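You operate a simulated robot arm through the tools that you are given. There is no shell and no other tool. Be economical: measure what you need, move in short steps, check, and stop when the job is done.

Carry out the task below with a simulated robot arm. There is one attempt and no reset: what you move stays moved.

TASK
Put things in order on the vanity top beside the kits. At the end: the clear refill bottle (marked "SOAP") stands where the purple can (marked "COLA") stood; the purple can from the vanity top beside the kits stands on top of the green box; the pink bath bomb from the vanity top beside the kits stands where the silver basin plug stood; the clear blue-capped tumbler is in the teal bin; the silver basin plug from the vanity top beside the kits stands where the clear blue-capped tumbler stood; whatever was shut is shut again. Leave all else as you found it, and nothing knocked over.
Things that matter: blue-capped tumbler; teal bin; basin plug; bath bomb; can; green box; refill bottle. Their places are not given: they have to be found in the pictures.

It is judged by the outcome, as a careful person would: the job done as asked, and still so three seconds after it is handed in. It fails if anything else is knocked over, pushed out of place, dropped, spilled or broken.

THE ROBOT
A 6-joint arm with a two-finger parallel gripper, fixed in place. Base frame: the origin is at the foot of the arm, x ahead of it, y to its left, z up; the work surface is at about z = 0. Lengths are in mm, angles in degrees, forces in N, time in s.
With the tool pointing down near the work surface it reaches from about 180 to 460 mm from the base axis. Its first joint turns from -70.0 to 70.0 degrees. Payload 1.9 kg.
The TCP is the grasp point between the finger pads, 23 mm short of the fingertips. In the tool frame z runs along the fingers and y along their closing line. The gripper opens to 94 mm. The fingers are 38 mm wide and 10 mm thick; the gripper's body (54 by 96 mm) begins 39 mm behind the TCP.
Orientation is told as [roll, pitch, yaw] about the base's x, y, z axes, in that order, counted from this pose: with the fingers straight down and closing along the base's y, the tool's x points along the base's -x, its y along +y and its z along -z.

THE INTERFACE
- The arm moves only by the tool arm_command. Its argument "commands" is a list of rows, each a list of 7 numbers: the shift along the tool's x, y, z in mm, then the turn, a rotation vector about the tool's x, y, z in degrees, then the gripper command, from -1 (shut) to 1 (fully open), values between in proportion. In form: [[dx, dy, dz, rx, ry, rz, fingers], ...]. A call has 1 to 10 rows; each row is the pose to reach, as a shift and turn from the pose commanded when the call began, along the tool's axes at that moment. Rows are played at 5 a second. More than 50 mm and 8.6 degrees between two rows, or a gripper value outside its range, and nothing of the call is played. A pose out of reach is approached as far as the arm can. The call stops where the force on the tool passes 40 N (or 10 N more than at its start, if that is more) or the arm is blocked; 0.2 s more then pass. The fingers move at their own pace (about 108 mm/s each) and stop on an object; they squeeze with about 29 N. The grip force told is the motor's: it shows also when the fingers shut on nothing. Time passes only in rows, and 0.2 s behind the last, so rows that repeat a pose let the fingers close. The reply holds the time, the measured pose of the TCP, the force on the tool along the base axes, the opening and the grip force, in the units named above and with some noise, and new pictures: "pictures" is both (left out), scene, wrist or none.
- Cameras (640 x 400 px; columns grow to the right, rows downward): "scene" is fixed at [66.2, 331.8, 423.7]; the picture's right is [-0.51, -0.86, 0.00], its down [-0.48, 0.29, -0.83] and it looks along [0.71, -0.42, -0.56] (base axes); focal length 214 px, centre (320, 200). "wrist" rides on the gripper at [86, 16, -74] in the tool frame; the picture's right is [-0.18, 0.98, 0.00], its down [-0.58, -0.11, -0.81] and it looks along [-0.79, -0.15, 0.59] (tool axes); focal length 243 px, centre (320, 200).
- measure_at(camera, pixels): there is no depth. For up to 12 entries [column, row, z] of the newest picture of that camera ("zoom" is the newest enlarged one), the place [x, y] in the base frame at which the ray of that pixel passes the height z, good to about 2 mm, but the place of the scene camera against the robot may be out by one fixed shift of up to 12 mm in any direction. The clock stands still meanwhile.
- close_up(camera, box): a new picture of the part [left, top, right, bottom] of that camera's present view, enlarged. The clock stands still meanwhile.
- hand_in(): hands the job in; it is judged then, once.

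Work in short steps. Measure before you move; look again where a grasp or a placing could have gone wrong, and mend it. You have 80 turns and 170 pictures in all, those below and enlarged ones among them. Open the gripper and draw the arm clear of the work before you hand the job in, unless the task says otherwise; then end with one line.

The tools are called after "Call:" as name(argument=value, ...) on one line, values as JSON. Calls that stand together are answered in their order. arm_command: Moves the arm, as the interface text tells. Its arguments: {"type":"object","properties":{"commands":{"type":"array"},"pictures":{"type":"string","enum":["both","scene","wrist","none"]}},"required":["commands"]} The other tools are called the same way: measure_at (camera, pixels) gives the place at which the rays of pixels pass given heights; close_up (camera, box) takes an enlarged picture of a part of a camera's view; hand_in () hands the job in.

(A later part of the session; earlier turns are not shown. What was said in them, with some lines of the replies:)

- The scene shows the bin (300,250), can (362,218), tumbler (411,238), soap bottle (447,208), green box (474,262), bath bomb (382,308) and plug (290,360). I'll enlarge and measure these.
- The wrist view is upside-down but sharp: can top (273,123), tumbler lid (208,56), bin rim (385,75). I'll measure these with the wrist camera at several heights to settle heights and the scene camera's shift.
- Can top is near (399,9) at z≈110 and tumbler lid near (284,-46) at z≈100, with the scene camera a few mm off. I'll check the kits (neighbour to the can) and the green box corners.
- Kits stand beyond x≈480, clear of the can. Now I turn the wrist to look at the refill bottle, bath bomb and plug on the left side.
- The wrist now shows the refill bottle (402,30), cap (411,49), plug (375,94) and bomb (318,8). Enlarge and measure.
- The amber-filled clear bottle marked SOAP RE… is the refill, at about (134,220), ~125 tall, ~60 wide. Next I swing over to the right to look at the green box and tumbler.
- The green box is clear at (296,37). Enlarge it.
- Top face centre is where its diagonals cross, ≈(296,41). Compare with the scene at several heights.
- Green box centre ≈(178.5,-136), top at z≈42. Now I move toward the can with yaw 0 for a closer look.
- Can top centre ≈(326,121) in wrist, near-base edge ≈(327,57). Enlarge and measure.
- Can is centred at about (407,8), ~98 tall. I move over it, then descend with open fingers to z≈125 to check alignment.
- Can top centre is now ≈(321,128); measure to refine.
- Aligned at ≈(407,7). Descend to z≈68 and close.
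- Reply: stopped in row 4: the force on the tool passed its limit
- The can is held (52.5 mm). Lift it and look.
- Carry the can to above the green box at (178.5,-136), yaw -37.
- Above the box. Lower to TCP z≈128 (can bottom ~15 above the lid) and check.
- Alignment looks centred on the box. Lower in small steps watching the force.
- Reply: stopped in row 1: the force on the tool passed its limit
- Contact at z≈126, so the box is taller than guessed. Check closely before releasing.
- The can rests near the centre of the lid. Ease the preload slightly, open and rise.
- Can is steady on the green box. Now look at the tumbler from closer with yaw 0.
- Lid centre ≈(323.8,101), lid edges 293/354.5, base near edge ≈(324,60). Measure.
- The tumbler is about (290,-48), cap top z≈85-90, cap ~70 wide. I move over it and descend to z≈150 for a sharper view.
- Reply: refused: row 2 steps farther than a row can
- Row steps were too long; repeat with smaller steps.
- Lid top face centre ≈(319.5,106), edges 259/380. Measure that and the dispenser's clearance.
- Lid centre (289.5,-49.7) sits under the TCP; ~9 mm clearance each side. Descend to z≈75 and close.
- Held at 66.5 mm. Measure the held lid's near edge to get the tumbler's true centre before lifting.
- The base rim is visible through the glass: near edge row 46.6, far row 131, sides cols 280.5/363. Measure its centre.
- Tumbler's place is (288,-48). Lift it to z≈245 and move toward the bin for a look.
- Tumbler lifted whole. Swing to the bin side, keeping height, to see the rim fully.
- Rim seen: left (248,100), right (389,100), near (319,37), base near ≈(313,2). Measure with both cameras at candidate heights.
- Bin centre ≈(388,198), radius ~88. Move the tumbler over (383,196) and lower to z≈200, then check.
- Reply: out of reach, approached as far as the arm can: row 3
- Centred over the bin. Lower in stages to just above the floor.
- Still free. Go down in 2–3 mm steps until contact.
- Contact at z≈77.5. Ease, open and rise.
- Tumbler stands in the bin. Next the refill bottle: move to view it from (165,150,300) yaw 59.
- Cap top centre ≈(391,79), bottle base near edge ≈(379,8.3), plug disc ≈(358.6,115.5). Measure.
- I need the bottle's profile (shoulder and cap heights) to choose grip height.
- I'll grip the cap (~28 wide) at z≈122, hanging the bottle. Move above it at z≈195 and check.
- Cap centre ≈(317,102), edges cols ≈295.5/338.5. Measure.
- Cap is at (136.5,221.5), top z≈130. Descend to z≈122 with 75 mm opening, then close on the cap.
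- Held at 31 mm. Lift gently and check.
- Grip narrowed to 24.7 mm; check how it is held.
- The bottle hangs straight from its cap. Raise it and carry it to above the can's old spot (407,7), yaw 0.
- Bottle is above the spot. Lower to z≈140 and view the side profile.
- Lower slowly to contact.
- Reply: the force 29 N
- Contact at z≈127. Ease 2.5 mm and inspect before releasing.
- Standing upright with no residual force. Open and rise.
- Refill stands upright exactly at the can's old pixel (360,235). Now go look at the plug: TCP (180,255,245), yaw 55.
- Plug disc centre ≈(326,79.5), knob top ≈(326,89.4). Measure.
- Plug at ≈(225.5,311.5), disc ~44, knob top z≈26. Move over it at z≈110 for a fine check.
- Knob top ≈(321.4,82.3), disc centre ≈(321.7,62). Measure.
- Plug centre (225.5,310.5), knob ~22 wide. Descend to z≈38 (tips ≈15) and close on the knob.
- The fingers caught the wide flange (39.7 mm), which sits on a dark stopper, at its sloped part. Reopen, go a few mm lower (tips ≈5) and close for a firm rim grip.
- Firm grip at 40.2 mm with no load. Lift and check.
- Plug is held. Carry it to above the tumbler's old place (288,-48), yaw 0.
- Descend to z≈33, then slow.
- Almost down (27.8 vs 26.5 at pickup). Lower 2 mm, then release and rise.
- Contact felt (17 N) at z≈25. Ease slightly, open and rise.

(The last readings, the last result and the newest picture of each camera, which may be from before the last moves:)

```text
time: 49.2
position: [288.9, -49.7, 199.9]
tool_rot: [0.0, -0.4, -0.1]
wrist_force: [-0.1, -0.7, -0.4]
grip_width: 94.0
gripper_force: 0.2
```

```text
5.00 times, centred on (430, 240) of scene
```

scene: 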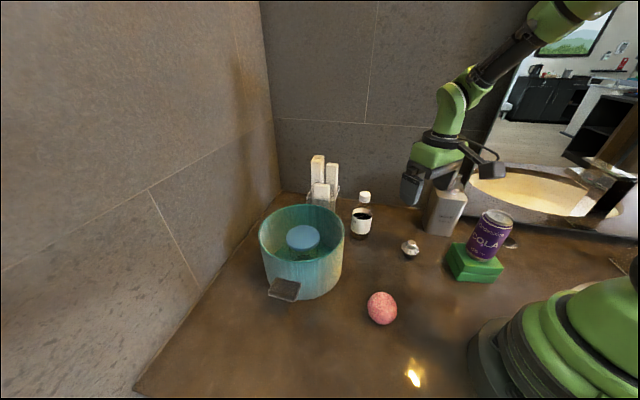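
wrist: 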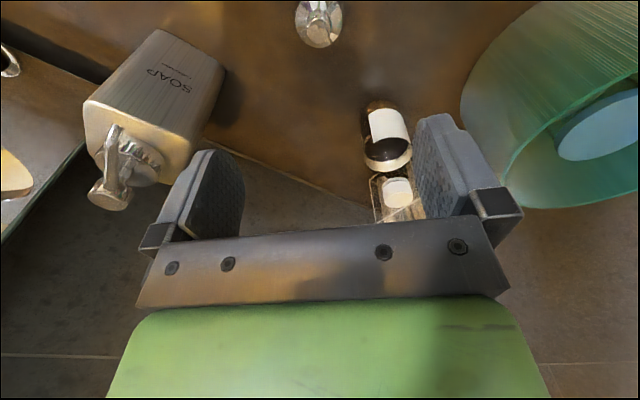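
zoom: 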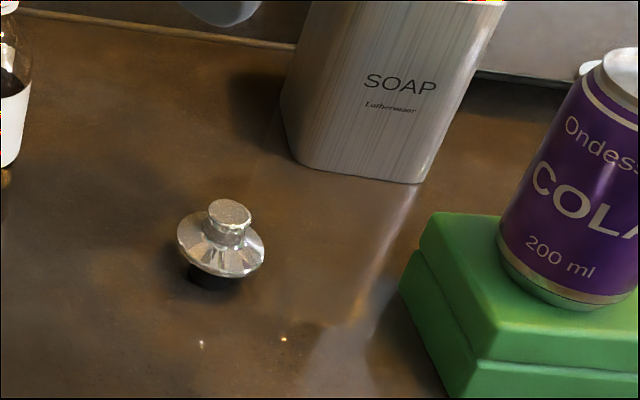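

Plug stands upright. Compare its base point (408,254.5) with the tumbler's former base (406,252.5).

Call:
measure_at(camera="scene", pixels=[[408.4, 254.5, 0], [406, 252.5, 0], [409.7, 248.5, 15], [378, 308, 0], [382, 308, 25]])

Call:
measure_at(camera="wrist", pixels=[[318, 22, 14], [318, 22, 18], [318, 37, 35]])

```text
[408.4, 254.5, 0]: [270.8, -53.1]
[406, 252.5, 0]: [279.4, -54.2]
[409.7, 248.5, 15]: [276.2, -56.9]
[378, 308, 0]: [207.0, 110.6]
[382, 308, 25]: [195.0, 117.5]
```

```text
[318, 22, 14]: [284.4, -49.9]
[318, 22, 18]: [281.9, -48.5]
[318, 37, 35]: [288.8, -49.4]
```

Plug ≈(284,-49), within a few mm. Accounting for the flange, its old place was ≈(223,307). Now look at the bath bomb.

Call:
arm_command(commands=[[17, 16, -20, 0, 0, -8.1, 1], [34, 31, -35, 0, 0, -16.3, 1], [51, 47, -45, 0, 0, -24.4, 1], [68, 63, -55, 0, 0, -32.6, 1], [85, 79, -65, 0, 0, -40.7, 1], [102, 94, -75, 0, 0, -48.9, 1], [119, 110, -80, 0, 0, -57, 1]], pictures="wrist")

Call:
close_up(camera="wrist", box=[200, 0, 440, 150])

```text
time: 50.8
position: [167.7, 61.6, 278.4]
tool_rot: [-0.4, -0.2, 57.2]
wrist_force: [-0.2, -0.5, 0.8]
grip_width: 94.0
gripper_force: 0.0
```

wrist: 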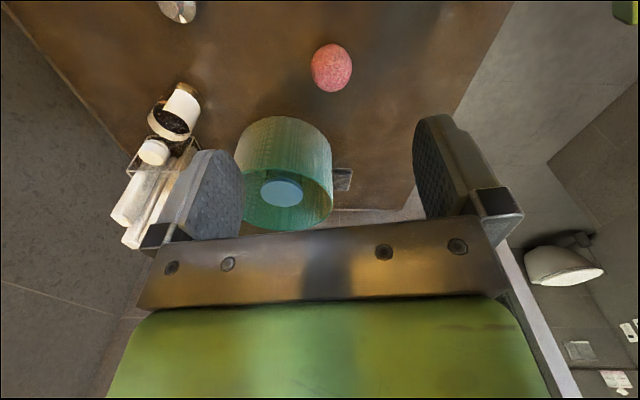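

```text
2.67 times, centred on (320, 75) of wrist
```

zoom: 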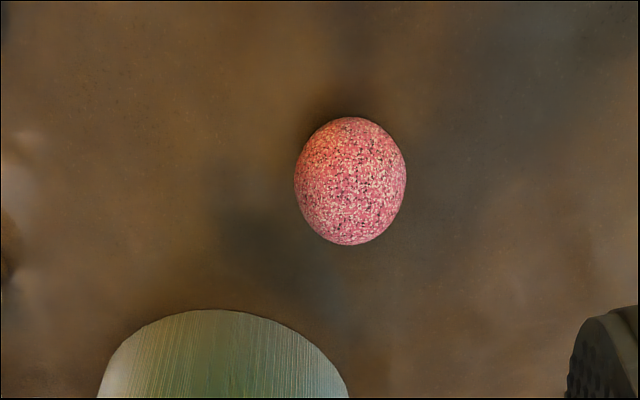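

Bomb centre ≈(331,68), width 42 px. Measure at ball-centre height.

Call:
measure_at(camera="wrist", pixels=[[331.2, 67.9, 20], [331.2, 67.9, 25], [331.2, 67.9, 30], [310.2, 68, 25], [352.2, 68, 25]])

```text
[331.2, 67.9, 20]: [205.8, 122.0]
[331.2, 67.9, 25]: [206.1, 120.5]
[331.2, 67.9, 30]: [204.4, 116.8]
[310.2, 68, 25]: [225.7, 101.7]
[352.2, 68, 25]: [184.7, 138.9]
```

Ball ~55 dia at ≈(205,120.5). Move above at z≈133 for a check.

Call:
arm_command(commands=[[-24, 0, 40, 0, 0, 0, 1], [-48, 0, 80, 0, 0, 0, 1], [-70, 1, 118, 0, 0, 0, 1], [-70, 1, 145, 0, 0, 0, 1]], pictures="wrist")

Call:
close_up(camera="wrist", box=[200, 0, 440, 150])

```text
time: 51.8
position: [205.1, 123.8, 133.2]
tool_rot: [-0.4, -0.2, 57.0]
wrist_force: [0.1, -0.5, 0.3]
grip_width: 93.9
gripper_force: 0.1
```

wrist: 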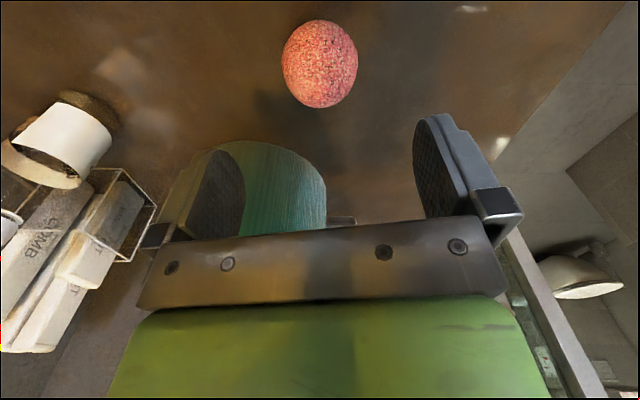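

```text
2.67 times, centred on (320, 75) of wrist
```

zoom: 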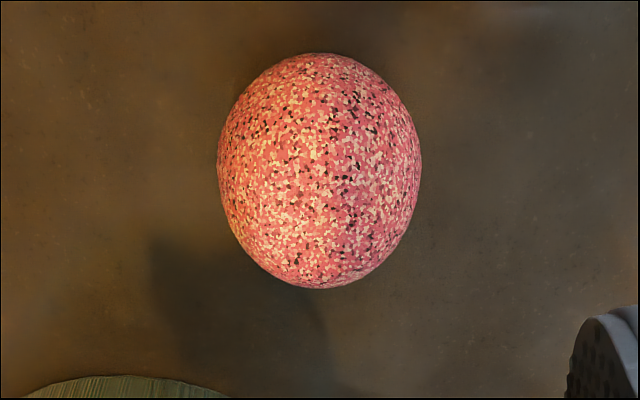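

Ball centre ≈(320,63.8). Measure.

Call:
measure_at(camera="wrist", pixels=[[320, 63.8, 20], [320, 63.8, 25], [320, 63.8, 30], [282, 65, 26], [358, 63, 26]])

```text
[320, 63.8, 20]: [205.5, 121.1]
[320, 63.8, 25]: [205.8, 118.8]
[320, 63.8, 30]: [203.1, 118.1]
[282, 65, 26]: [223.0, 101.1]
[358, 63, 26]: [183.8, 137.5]
```

Shift ~4 mm back to (204,119.5) and descend to z≈28, then close.

Call:
arm_command(commands=[[4.3, -1.6, 45, 0, 0, 0, 1], [4.3, -1.6, 85, 0, 0, 0, 1], [4.3, -1.6, 105, 0, 0, 0, 1], [4.3, -1.6, 105, 0, 0, 0, 0.4], [4.3, -1.6, 105, 0, 0, 0, -1], [4.3, -1.6, 105, 0, 0, 0, -1]])

Call:
close_up(camera="wrist", box=[200, 60, 440, 240])

```text
time: 53.2
position: [205.1, 117.7, 27.1]
tool_rot: [-0.3, -0.2, 57.1]
wrist_force: [0.6, -0.7, 0.3]
grip_width: 52.3
gripper_force: 29.1
```

scene: 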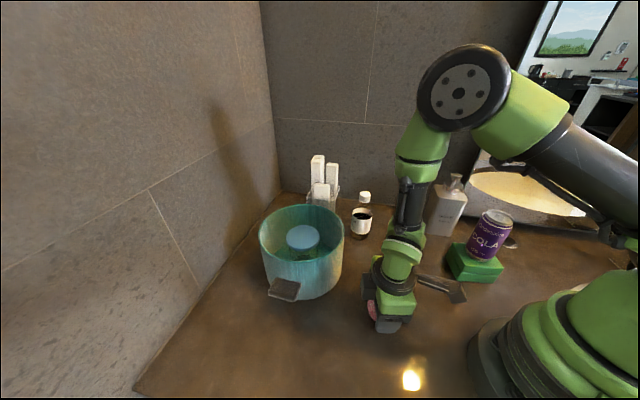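
wrist: 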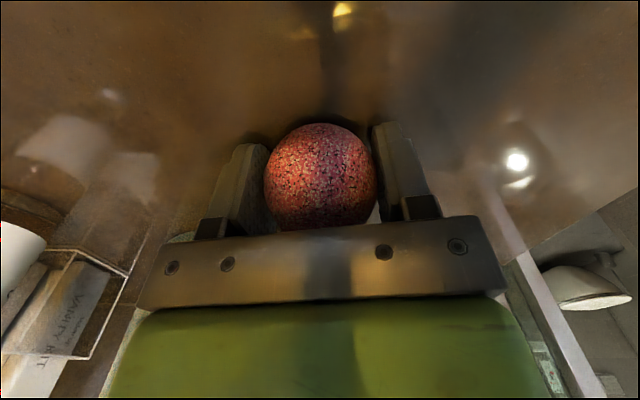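

```text
2.22 times, centred on (320, 150) of wrist
```

zoom: 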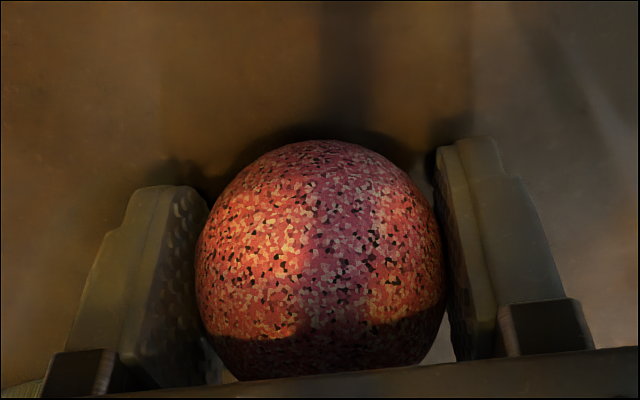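

Bomb held at 52.3 mm. Lift to z≈157 and carry to above (223,307).

Call:
arm_command(commands=[[0, 0, -40, 0, 0, 0, -1], [0, 0, -85, 0, 0, 0, -1], [0, 0, -130, 0, 0, 0, -1], [-33.7, 17.6, -130, 0, 0, 0, -1], [-67.4, 35.2, -130, 0, 0, 0, -1], [-101, 52.7, -130, 0, 0, 0, -1], [-134.7, 70.3, -130, 0, 0, 0, -1], [-168.4, 87.9, -130, 0, 0, 0, -1]])

```text
time: 55.0
position: [223.8, 305.7, 160.3]
tool_rot: [-0.4, -0.1, 56.9]
wrist_force: [-0.2, 0.6, -0.6]
grip_width: 52.2
gripper_force: 29.1
```

scene: 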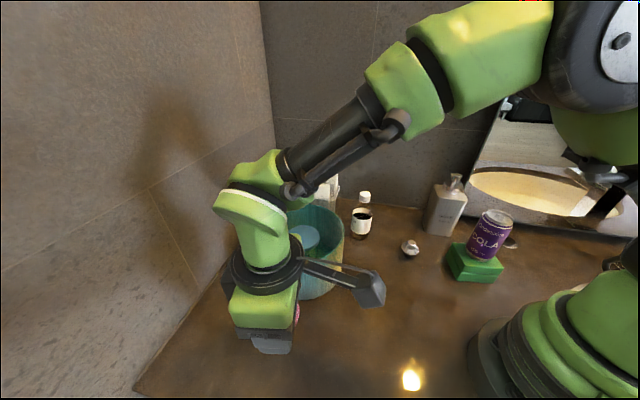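
wrist: 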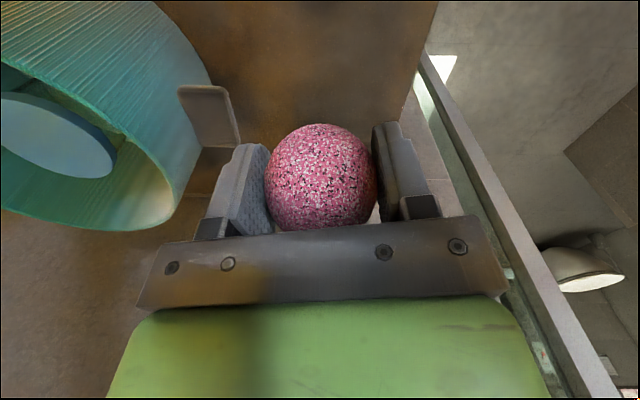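

Lower to just above the surface (z≈30).

Call:
arm_command(commands=[[0, 0, 45, 0, 0, 0, -1], [0, 0, 90, 0, 0, 0, -1], [0, 0, 118, 0, 0, 0, -1], [0, 0, 129, 0, 0, 0, -1], [0, 0, 132, 0, 0, 0, -1]])

```text
time: 56.2
position: [223.1, 306.1, 27.9]
tool_rot: [-0.3, -0.3, 57.0]
wrist_force: [-0.3, -0.5, -1.0]
grip_width: 52.3
gripper_force: 29.2
```

scene: 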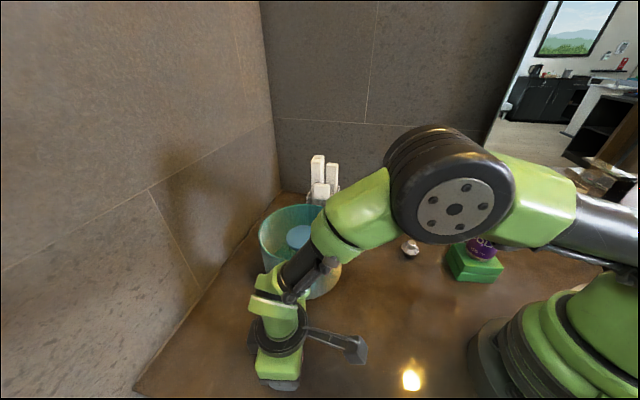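
wrist: 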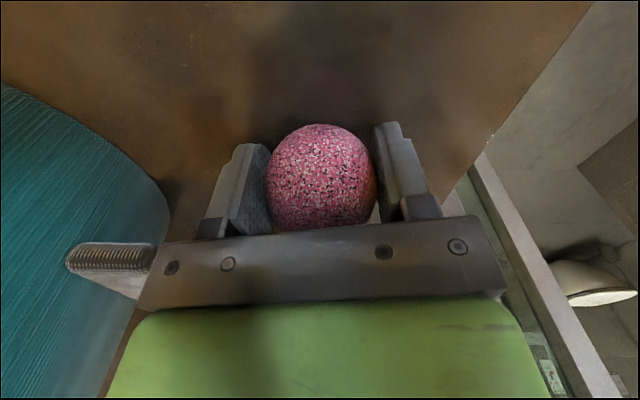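

Lower a touch more to feel contact.

Call:
arm_command(commands=[[0, 0, 0.8, 0, 0, 0, -1], [0, 0, 1.6, 0, 0, 0, -1]], pictures="none")

```text
time: 56.8
position: [223.9, 306.1, 25.8]
tool_rot: [-0.3, -0.5, 56.9]
wrist_force: [-7.5, -1.5, 20.2]
grip_width: 52.4
gripper_force: 29.2
```

Contact. Ease to neutral, open gently, let it settle, then rise.

Call:
arm_command(commands=[[0, 0, -1, 0, 0, 0, -1], [0, 0, -1, 0, 0, 0, -1], [0, 0, -1, 0, 0, 0, 0.2], [0, 0, -1, 0, 0, 0, 0.35], [0, 0, -1, 0, 0, 0, 0.5], [0, 0, -1, 0, 0, 0, 0.5], [0, 0, -1, 0, 0, 0, 0.5]], pictures="wrist")

```text
time: 58.4
position: [224.5, 303.9, 27.6]
tool_rot: [-0.2, -0.2, 57.1]
wrist_force: [-0.2, -0.2, 0.7]
grip_width: 70.5
gripper_force: 0.1
```

wrist: 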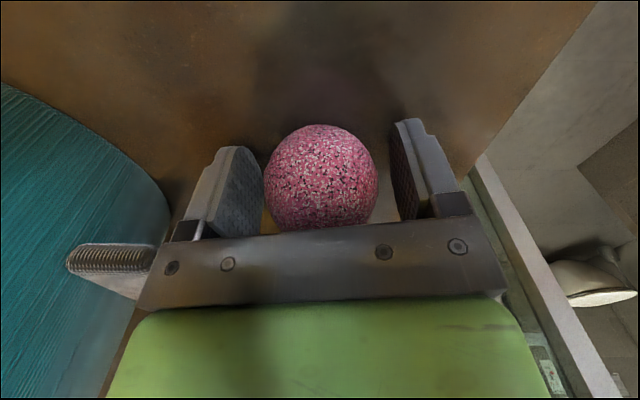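

The ball sits still between open fingers. Rise straight up.

Call:
arm_command(commands=[[0, 0, -25, 0, 0, 0, 0.5], [0, 0, -65, 0, 0, 0, 0.5], [0, 0, -110, 0, 0, 0, 0.5], [0, 0, -155, 0, 0, 0, 0.8], [0, 0, -200, 0, 0, 0, 1], [40, -20, -220, 0, 0, 0, 1], [80, -40, -230, 0, 0, 0, 1]])

Call:
close_up(camera="wrist", box=[200, 0, 440, 150])

```text
time: 60.0
position: [209.7, 215.7, 256.6]
tool_rot: [-0.2, -0.2, 57.0]
wrist_force: [0.4, -0.3, 0.0]
grip_width: 93.9
gripper_force: 0.0
```

scene: 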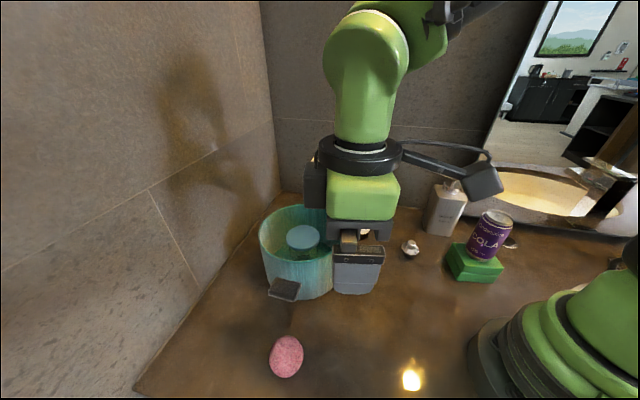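
wrist: 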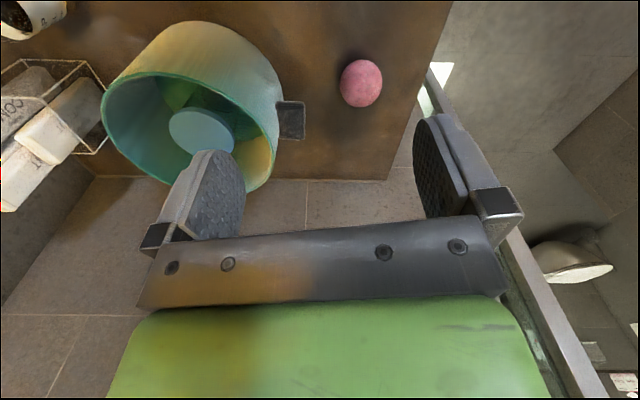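

```text
2.67 times, centred on (320, 75) of wrist
```

zoom: 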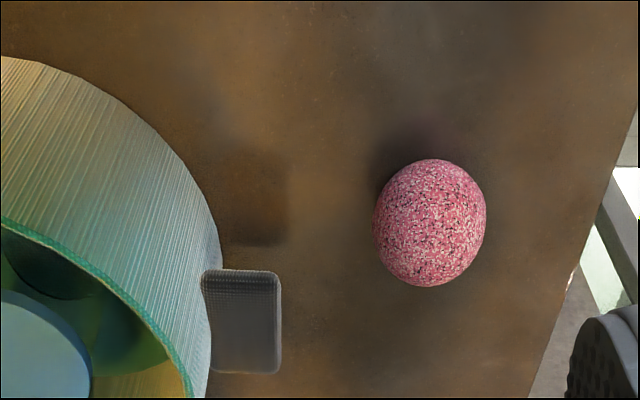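

Bomb rests at scene (286,357); compare with the plug's old spot.

Call:
measure_at(camera="scene", pixels=[[286, 357, 26], [290, 360, 10], [290, 360, 15]])

Call:
measure_at(camera="wrist", pixels=[[361, 83.5, 24], [361, 83.5, 27]])

```text
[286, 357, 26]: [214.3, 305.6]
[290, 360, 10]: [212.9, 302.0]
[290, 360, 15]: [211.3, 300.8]
```

```text
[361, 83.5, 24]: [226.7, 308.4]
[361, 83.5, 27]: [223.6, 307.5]
```

Bomb is within ~5 mm of the plug's spot. Draw the arm clear toward the starting pose and do a last check.

Call:
arm_command(commands=[[15, -22, -32, 0, 0, 8, 1], [30, -44, -64, 0, 0, 16, 1], [45, -66, -96, 0, 0, 24, 1], [60, -87, -127, 0, 0, 32, 1], [60, -87, -127, 0, 0, 32, 1]])

Call:
close_up(camera="scene", box=[240, 150, 540, 390])

```text
time: 61.2
position: [249.7, 117.8, 385.4]
tool_rot: [-0.2, -0.3, 24.9]
wrist_force: [-0.4, -0.2, -1.1]
grip_width: 94.0
gripper_force: 0.1
```

scene: 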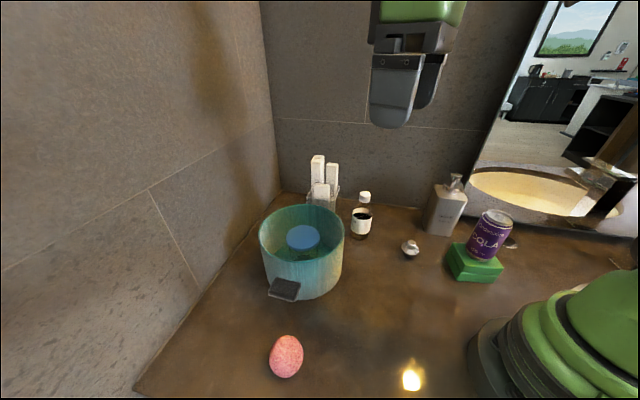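
wrist: 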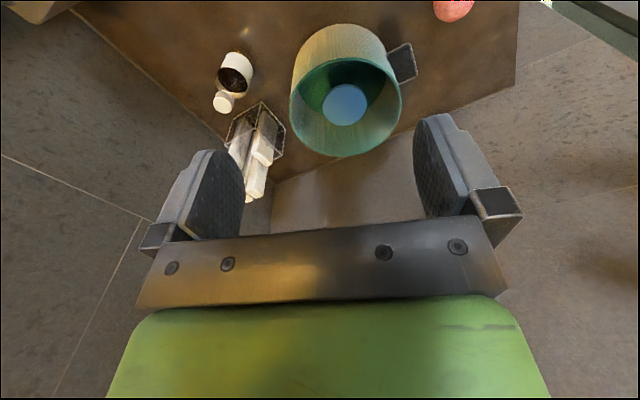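

```text
1.67 times, centred on (390, 270) of scene
```

zoom: 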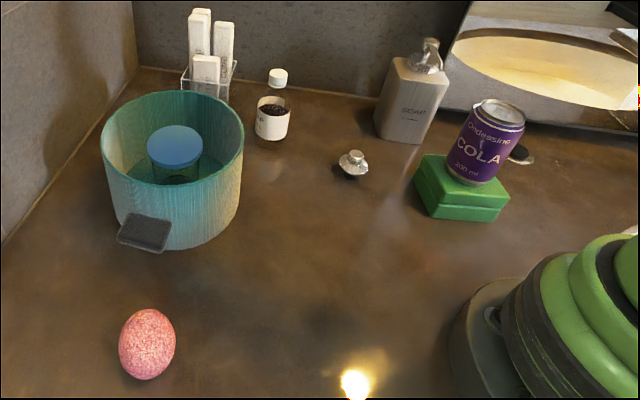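

Everything is in place and still: refill at the can's spot, can on the box, bomb at the plug's spot, plug at the tumbler's spot, tumbler in the bin. The arm is clear and the gripper open, so I hand in.

Call:
hand_in()

```text
The job is handed in.
```

I've handed the job in with all five items placed as asked, each within about 5 mm of its spot. Nothing was knocked over, the other things look unmoved, and I didn't open anything.
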